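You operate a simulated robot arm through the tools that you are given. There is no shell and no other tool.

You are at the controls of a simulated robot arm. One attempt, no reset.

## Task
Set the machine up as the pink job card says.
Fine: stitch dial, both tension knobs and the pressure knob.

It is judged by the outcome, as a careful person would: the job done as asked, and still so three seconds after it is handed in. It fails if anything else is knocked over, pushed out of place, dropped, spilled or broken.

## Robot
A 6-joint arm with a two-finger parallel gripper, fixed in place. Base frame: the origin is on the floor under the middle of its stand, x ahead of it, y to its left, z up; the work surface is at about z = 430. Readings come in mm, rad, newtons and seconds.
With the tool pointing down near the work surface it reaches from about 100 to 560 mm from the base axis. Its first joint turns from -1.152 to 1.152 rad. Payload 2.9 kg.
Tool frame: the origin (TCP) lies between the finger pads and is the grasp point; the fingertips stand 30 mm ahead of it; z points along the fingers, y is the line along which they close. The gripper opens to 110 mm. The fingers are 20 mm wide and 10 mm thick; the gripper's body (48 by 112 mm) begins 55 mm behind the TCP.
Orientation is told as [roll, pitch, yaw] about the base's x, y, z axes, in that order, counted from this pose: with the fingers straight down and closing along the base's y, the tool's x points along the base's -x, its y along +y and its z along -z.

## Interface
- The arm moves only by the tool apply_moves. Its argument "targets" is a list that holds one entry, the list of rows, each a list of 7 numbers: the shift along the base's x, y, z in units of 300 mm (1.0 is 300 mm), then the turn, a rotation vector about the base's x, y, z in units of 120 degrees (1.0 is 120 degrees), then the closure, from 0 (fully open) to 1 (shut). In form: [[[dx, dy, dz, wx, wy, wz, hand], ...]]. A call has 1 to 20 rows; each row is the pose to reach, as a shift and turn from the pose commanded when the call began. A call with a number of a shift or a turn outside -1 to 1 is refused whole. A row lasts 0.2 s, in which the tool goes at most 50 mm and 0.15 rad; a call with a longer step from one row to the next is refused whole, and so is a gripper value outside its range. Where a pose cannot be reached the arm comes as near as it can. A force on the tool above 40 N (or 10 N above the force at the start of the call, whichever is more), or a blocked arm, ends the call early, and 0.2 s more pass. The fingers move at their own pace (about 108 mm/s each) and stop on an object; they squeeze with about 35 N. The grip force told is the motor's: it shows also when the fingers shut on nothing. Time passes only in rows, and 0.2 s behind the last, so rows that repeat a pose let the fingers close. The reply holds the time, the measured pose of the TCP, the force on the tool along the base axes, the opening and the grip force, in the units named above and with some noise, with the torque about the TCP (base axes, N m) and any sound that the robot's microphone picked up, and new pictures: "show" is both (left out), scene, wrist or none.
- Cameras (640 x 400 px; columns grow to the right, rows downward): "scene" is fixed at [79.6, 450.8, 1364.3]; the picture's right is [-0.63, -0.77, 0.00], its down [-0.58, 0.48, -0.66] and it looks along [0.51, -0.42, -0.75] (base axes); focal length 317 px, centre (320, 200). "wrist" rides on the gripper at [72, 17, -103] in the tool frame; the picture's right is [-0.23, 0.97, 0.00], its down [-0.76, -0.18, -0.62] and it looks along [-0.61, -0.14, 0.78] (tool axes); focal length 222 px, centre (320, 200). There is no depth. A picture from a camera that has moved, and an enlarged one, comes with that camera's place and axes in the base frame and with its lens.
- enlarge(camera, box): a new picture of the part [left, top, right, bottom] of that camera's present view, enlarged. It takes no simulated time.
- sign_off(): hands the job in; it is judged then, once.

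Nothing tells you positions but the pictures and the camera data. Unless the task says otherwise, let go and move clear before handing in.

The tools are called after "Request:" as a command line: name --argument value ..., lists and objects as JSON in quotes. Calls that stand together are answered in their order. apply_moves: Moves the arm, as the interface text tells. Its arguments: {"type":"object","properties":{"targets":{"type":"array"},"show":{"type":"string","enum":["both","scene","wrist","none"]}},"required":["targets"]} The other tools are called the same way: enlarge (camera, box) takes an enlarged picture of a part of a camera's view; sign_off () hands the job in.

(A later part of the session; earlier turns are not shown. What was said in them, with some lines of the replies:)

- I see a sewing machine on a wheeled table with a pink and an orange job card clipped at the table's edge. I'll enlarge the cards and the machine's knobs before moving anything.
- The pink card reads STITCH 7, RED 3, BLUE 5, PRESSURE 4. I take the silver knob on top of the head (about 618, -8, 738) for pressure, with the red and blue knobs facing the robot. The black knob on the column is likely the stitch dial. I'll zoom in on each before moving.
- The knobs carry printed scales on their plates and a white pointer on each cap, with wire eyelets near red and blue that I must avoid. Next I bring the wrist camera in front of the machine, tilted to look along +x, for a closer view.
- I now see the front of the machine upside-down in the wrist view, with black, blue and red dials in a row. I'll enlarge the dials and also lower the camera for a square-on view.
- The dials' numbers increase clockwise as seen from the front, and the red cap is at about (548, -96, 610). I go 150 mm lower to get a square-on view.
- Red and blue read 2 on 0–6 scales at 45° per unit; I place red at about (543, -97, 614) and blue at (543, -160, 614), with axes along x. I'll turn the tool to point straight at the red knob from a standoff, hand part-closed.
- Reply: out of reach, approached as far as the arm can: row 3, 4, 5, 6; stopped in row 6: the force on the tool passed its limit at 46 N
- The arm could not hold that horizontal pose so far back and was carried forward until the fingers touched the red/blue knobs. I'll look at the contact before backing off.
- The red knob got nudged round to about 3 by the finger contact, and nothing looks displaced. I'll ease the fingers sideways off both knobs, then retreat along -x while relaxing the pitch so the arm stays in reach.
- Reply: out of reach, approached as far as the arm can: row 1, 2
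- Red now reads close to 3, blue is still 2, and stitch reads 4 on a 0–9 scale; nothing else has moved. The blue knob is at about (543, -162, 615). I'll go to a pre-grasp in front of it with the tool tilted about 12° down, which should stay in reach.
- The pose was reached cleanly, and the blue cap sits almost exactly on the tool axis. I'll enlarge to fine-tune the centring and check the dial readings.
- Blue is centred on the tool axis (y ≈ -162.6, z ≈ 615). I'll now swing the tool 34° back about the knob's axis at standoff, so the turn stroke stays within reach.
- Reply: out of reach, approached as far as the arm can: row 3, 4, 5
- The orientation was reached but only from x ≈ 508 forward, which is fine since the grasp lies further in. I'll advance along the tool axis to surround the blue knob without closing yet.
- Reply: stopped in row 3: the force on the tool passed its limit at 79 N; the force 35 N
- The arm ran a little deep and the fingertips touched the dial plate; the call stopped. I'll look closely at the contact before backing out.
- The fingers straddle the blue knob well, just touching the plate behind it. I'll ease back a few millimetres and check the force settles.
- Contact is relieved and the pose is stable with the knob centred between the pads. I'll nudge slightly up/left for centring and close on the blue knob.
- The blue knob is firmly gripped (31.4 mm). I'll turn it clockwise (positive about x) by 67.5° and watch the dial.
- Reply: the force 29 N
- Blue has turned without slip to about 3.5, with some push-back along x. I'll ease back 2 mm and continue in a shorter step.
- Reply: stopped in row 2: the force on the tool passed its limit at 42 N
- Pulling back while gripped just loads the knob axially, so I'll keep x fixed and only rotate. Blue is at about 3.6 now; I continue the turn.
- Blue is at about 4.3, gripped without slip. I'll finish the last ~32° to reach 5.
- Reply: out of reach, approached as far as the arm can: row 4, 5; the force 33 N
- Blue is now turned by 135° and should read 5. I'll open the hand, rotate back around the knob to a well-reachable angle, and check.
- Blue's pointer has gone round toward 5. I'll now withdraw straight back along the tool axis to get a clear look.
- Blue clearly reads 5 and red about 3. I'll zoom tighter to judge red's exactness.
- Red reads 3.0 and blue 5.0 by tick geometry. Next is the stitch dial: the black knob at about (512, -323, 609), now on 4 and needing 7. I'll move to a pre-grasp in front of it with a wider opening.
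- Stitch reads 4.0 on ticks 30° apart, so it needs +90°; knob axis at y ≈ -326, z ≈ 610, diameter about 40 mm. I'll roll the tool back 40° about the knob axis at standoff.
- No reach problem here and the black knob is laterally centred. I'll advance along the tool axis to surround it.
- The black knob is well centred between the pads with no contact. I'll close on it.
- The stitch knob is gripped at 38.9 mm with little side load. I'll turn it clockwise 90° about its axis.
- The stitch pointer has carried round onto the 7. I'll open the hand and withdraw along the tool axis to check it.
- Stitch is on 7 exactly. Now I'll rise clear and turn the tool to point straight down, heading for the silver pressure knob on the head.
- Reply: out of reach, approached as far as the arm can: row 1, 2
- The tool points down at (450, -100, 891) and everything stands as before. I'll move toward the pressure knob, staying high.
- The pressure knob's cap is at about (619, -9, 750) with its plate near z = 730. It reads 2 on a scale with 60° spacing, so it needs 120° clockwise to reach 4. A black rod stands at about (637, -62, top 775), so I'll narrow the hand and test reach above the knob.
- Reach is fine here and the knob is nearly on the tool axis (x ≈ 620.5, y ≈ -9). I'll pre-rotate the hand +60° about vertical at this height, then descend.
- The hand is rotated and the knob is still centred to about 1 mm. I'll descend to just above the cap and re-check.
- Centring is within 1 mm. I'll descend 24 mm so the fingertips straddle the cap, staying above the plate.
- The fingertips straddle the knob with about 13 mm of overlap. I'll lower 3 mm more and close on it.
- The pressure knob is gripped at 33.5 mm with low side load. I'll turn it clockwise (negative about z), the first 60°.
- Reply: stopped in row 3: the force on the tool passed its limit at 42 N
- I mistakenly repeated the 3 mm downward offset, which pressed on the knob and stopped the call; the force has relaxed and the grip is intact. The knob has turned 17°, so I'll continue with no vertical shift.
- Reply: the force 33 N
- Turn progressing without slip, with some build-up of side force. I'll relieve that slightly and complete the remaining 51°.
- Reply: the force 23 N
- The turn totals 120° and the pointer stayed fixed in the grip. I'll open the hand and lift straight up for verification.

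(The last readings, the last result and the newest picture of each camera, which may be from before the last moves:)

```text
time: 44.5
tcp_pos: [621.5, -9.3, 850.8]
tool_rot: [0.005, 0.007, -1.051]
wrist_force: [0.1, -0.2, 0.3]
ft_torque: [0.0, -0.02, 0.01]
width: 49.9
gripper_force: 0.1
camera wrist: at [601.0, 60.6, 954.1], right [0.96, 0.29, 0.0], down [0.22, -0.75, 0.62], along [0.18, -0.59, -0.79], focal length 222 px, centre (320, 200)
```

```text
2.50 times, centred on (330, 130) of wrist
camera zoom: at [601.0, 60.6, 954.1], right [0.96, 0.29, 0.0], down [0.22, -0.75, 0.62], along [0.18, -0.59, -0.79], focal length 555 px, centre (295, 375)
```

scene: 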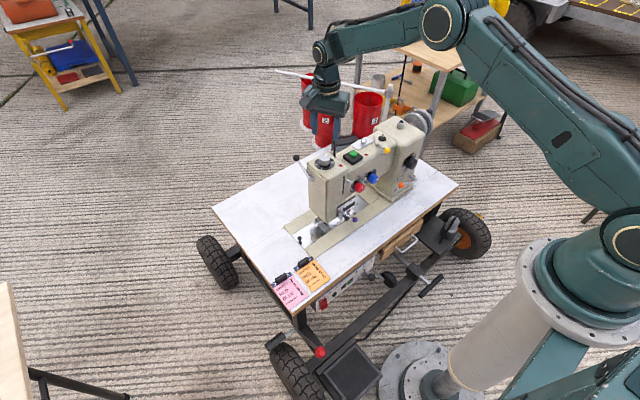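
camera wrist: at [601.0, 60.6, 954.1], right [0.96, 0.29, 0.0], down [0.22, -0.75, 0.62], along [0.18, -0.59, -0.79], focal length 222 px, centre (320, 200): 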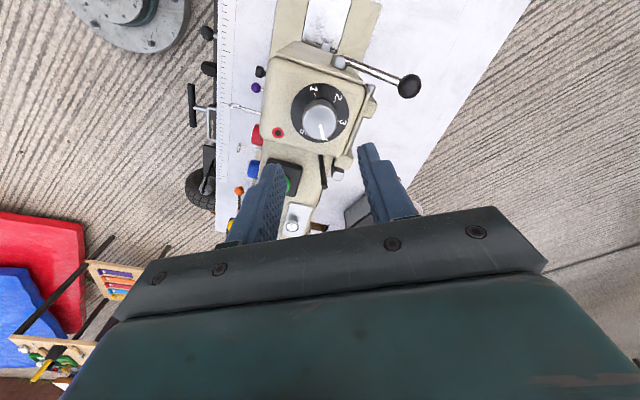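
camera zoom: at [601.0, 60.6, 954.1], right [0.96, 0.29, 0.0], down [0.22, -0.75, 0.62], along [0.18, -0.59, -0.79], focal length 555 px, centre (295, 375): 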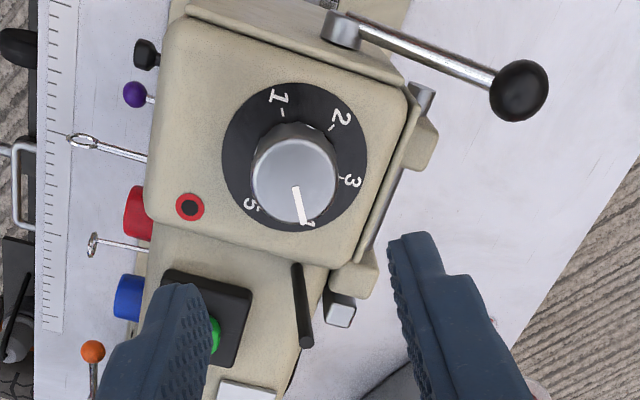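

The pressure pointer sits on 4. I'll zoom once more to verify, then back off for a final check of all four dials.

Request:
enlarge --camera "wrist" --box '[285, 75, 355, 150]'

Request:
enlarge --camera "scene" --box '[290, 110, 440, 220]'

```text
5.33 times, centred on (320, 112) of wrist
camera zoom: at [601.0, 60.6, 954.1], right [0.96, 0.29, 0.0], down [0.22, -0.75, 0.62], along [0.18, -0.59, -0.79], focal length 1185 px, centre (320, 667)
```

zoom: 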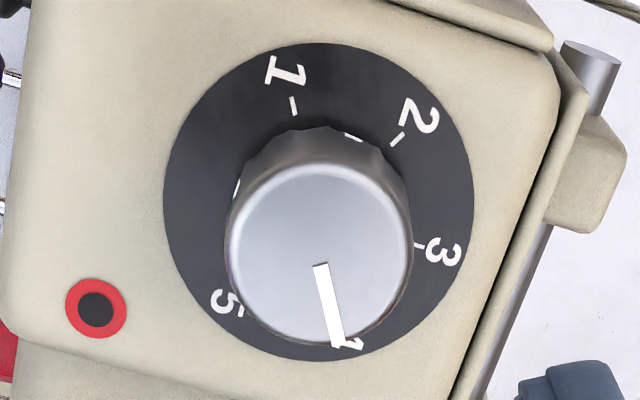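

```text
3.64 times, centred on (365, 165) of scene
camera zoom: at [79.6, 450.8, 1364.3], right [-0.63, -0.77, 0.0], down [-0.58, 0.48, -0.66], along [0.51, -0.42, -0.75], focal length 1153 px, centre (156, 327)
```

zoom: 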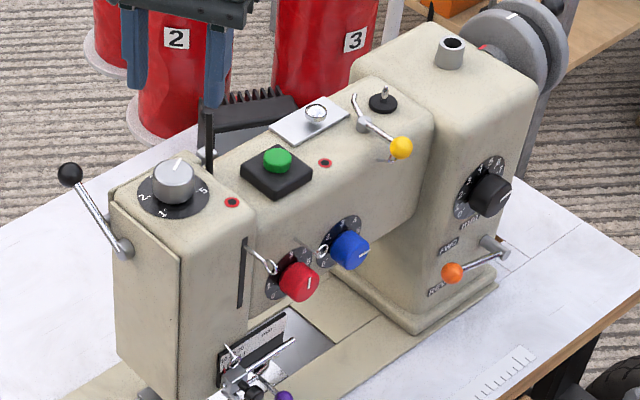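

Pressure reads 4 to within a couple of degrees. I'll now lift up and back to near the start pose, clear of the machine.

Request:
apply_moves --targets '[[[0, 0, 0.12, 0, 0, 0.0625, 0.545], [-0.02, 0, 0.24, 0, 0, 0.125, 0.545], [-0.08, 0.005, 0.35, 0, 0, 0.1875, 0.545], [-0.17, 0.01, 0.42, 0, 0, 0.25, 0.4], [-0.27, 0.02, 0.47, 0, 0, 0.3125, 0.3], [-0.38, 0.03, 0.5, 0, 0, 0.375, 0.2], [-0.5, 0.04, 0.53, 0, 0, 0.4375, 0.1], [-0.6, 0.05, 0.55, 0, 0, 0.5, 0]]]'

Request:
enlarge --camera "wrist" --box '[230, 110, 370, 200]'

Request:
enlarge --camera "scene" --box '[335, 145, 430, 205]'

Request:
enlarge --camera "scene" --box '[300, 140, 360, 180]'

```text
time: 46.4
tcp_pos: [440.4, 3.2, 1014.9]
tool_rot: [0.006, 0.005, 0.0]
wrist_force: [-1.1, -0.5, -0.5]
ft_torque: [-0.01, -0.01, 0.04]
width: 110.0
gripper_force: 0.0
camera wrist: at [368.4, 19.8, 1118.5], right [0.23, 0.97, 0.0], down [0.77, -0.18, 0.62], along [0.6, -0.14, -0.79], focal length 222 px, centre (320, 200)
```

scene: 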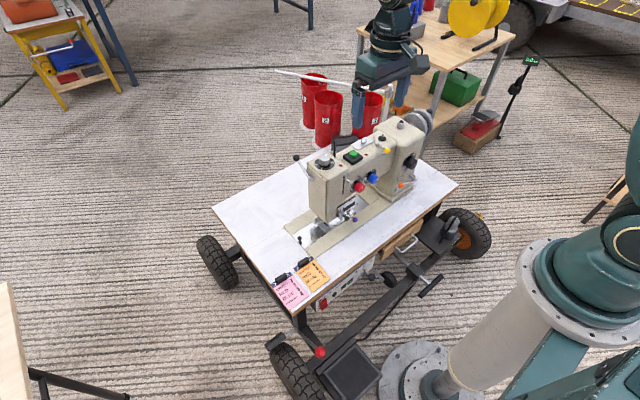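
wrist: 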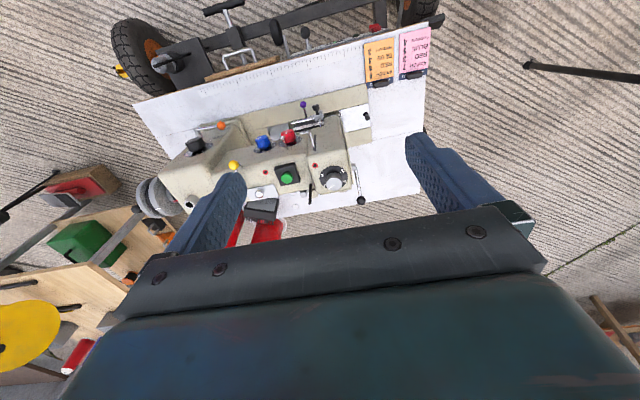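

```text
4.44 times, centred on (300, 155) of wrist
camera zoom: at [368.4, 19.8, 1118.5], right [0.23, 0.97, 0.0], down [0.77, -0.18, 0.62], along [0.6, -0.14, -0.79], focal length 987 px, centre (409, 400)
```

zoom: 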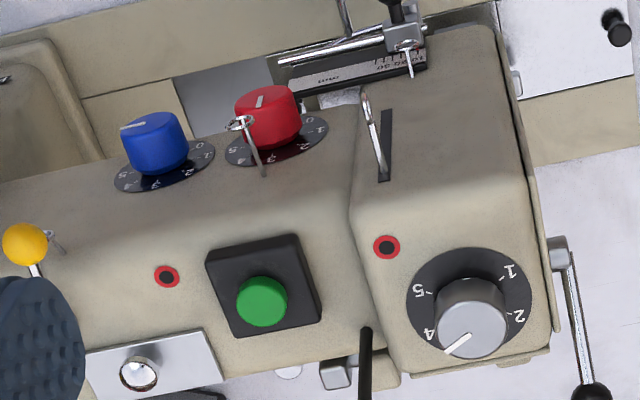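

```text
6.67 times, centred on (382, 175) of scene
camera zoom: at [79.6, 450.8, 1364.3], right [-0.63, -0.77, 0.0], down [-0.58, 0.48, -0.66], along [0.51, -0.42, -0.75], focal length 2114 px, centre (-97, 367)
```

zoom: 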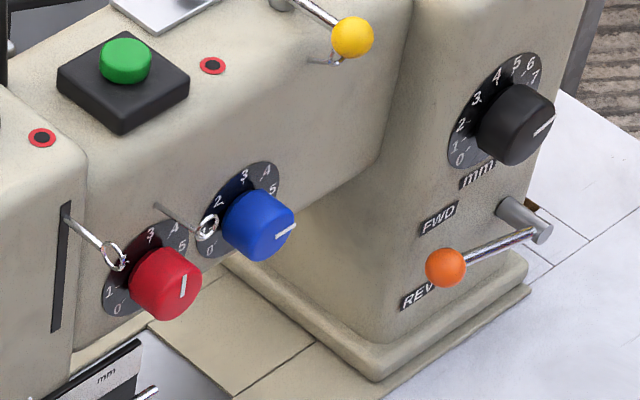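

```text
10.00 times, centred on (330, 160) of scene
camera zoom: at [79.6, 450.8, 1364.3], right [-0.63, -0.77, 0.0], down [-0.58, 0.48, -0.66], along [0.51, -0.42, -0.75], focal length 3171 px, centre (220, 600)
```

zoom: 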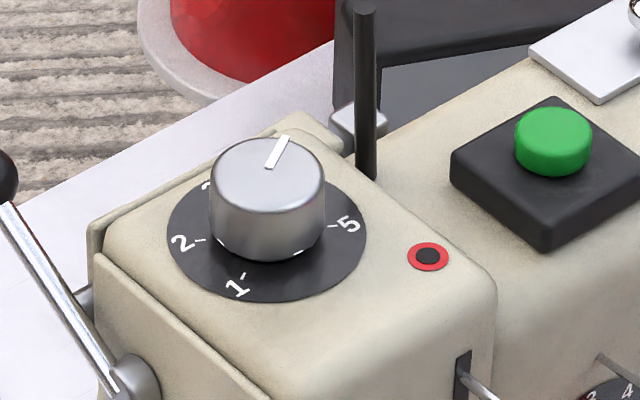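

The scene matches the start apart from the four dials. I'll take one more square-on look at red from a safe standoff, as my readings of it ranged from 3.0 to 3.1.

Request:
apply_moves --targets '[[[-0.01, -0.056, -0.1143, 0, -0.0619, 0, 0.2], [-0.02, -0.112, -0.2286, 0, -0.1238, 0, 0.4], [-0.03, -0.168, -0.3429, 0, -0.1857, 0, 0.545], [-0.04, -0.224, -0.4571, 0, -0.2476, 0, 0.545], [-0.05, -0.28, -0.5714, 0, -0.3095, 0, 0.545], [-0.06, -0.336, -0.6857, 0, -0.3714, 0, 0.545], [-0.0663, -0.394, -0.8, 0, -0.4333, 0, 0.545]]]' --show "none"

Request:
apply_moves --targets '[[[0, 0, -0.14, 0, 0, 0, 0.545], [0, 0, -0.28, 0, 0, 0, 0.545], [0, 0, -0.42, 0, 0, 0, 0.545], [0, 0, -0.555, 0, 0, 0, 0.545], [0, 0, -0.555, 0, 0, 0, 0.545]]]' --show "wrist"

```text
time: 48.0
tcp_pos: [420.1, -114.1, 773.6]
tool_rot: [0.01, -0.9, -0.008]
wrist_force: [0.2, 0.0, 0.8]
ft_torque: [0.0, 0.0, -0.01]
width: 50.1
gripper_force: 0.1
```

```text
time: 49.1
tcp_pos: [419.8, -114.7, 611.4]
tool_rot: [0.009, -0.899, -0.005]
wrist_force: [0.9, 0.4, 0.0]
ft_torque: [0.03, 0.01, 0.02]
width: 50.3
gripper_force: 0.1
camera wrist: at [294.6, -98.2, 617.1], right [0.14, 0.97, 0.18], down [-0.02, -0.18, 0.98], along [0.99, -0.14, -0.01], focal length 222 px, centre (320, 200)
```

wrist: 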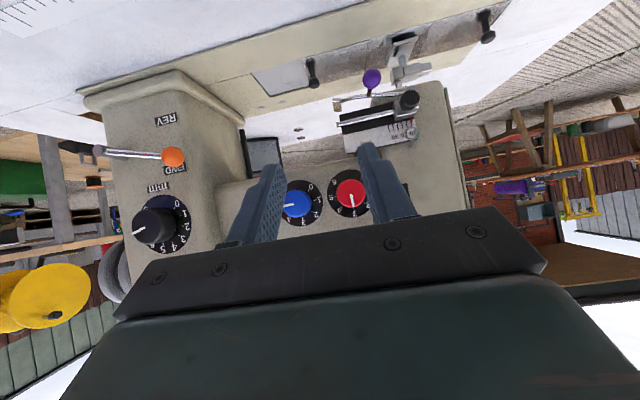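

Request:
enlarge --camera "wrist" --box '[318, 162, 382, 226]'

Request:
enlarge --camera "wrist" --box '[268, 172, 328, 232]'

Request:
enlarge --camera "wrist" --box '[120, 180, 200, 260]'

```text
6.25 times, centred on (350, 194) of wrist
camera zoom: at [294.6, -98.2, 617.1], right [0.14, 0.97, 0.18], down [-0.02, -0.18, 0.98], along [0.99, -0.14, -0.01], focal length 1388 px, centre (132, 238)
```

zoom: 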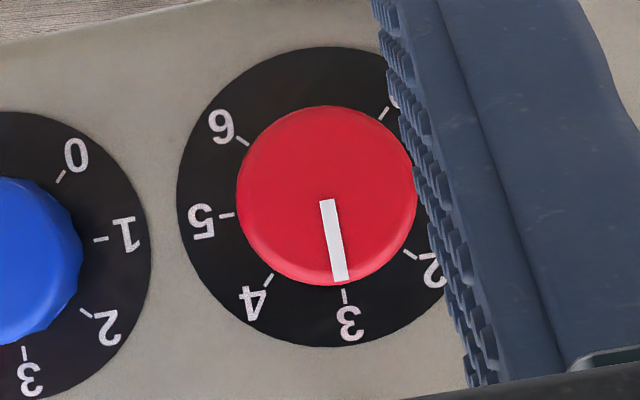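

```text
6.67 times, centred on (298, 202) of wrist
camera zoom: at [294.6, -98.2, 617.1], right [0.14, 0.97, 0.18], down [-0.02, -0.18, 0.98], along [0.99, -0.14, -0.01], focal length 1481 px, centre (467, 187)
```

zoom: 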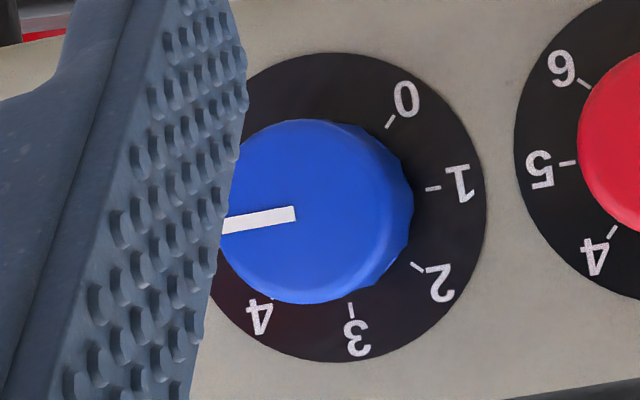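

```text
5.00 times, centred on (160, 220) of wrist
camera zoom: at [294.6, -98.2, 617.1], right [0.14, 0.97, 0.18], down [-0.02, -0.18, 0.98], along [0.99, -0.14, -0.01], focal length 1111 px, centre (1120, 100)
```

zoom: 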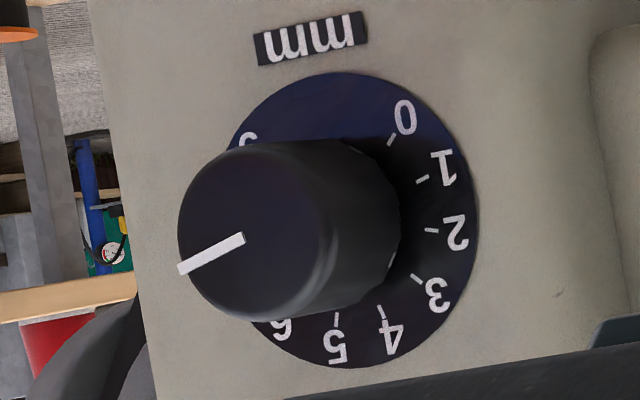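

Square-on, red's pointer lines up with the 3 tick to within about 1°, blue is within 1.5° of 5, and stitch is on 7 as checked before. I'll retreat up and clear of the machine.

Request:
apply_moves --targets '[[[-0.02, 0, 0.14, 0, 0, 0, 0.545], [-0.02, 0, 0.28, 0, 0, 0, 0.545], [-0.02, 0, 0.42, 0, 0.05, 0, 0.545], [-0.01, 0.05, 0.55, 0, 0.11, 0, 0.545], [0, 0.12, 0.67, 0, 0.17, 0, 0.4], [0.02, 0.2, 0.78, 0, 0.23, 0, 0.2], [0.04, 0.28, 0.88, 0, 0.29, 0, 0], [0.05, 0.34, 0.96, 0, 0.35, 0, 0], [0.06, 0.38, 1.0, 0, 0.41, 0, 0]]]'

```text
time: 51.1
tcp_pos: [437.9, 0.1, 907.2]
tool_rot: [0.005, -0.041, -0.006]
wrist_force: [0.6, 0.5, -0.7]
ft_torque: [0.02, 0.0, 0.03]
width: 109.9
gripper_force: 0.1
camera wrist: at [362.6, 17.0, 1007.5], right [0.23, 0.97, 0.01], down [0.73, -0.18, 0.65], along [0.64, -0.14, -0.76], focal length 222 px, centre (320, 200)
```

scene: 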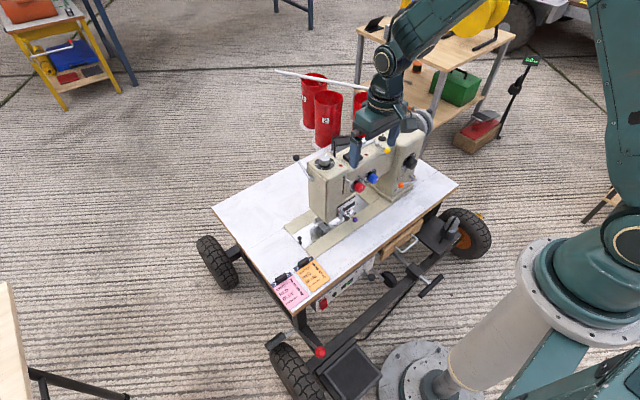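
wrist: 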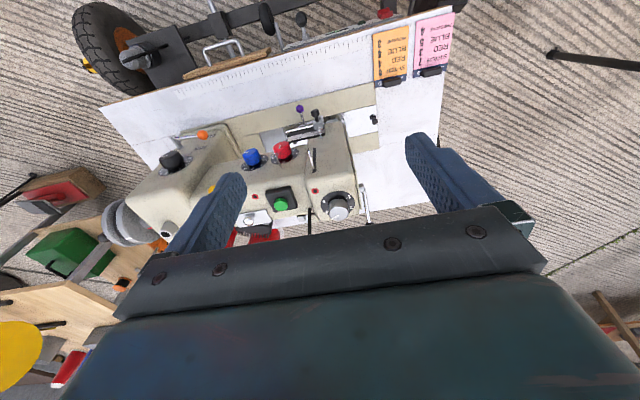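

The arm is clear of the machine with the hand open, and everything else stands where it was. The dials read stitch 7, red 3, blue 5 and pressure 4, as on the pink card, so I'm handing the job in.

Request:
sign_off

```text
The job is handed in.
```

The machine is set to the pink card and handed in. My last close-up readings were:

| Control | Pink card | Final reading |
|---|---|---|
| Stitch dial (black) | 7 | 7 |
| Red tension knob | 3 | 3 |
| Blue tension knob | 5 | 5 |
| Pressure knob (silver) | 4 | 4 |

Each pointer was within about 2° of its tick.

- **Unplanned contact:** early on, the arm could not hold a horizontal pose and drifted forward until the fingers touched the red and blue knobs. That contact turned red from 2 to 3, its target, so I never gripped or turned it deliberately.
- **Other contact:** the fingertips later touched the blue dial's plate, and I pressed down briefly on the pressure knob. The force limit stopped the arm each time.

Comparing the pictures before and after, nothing else moved. I left the hand open and the arm clear of the machine.
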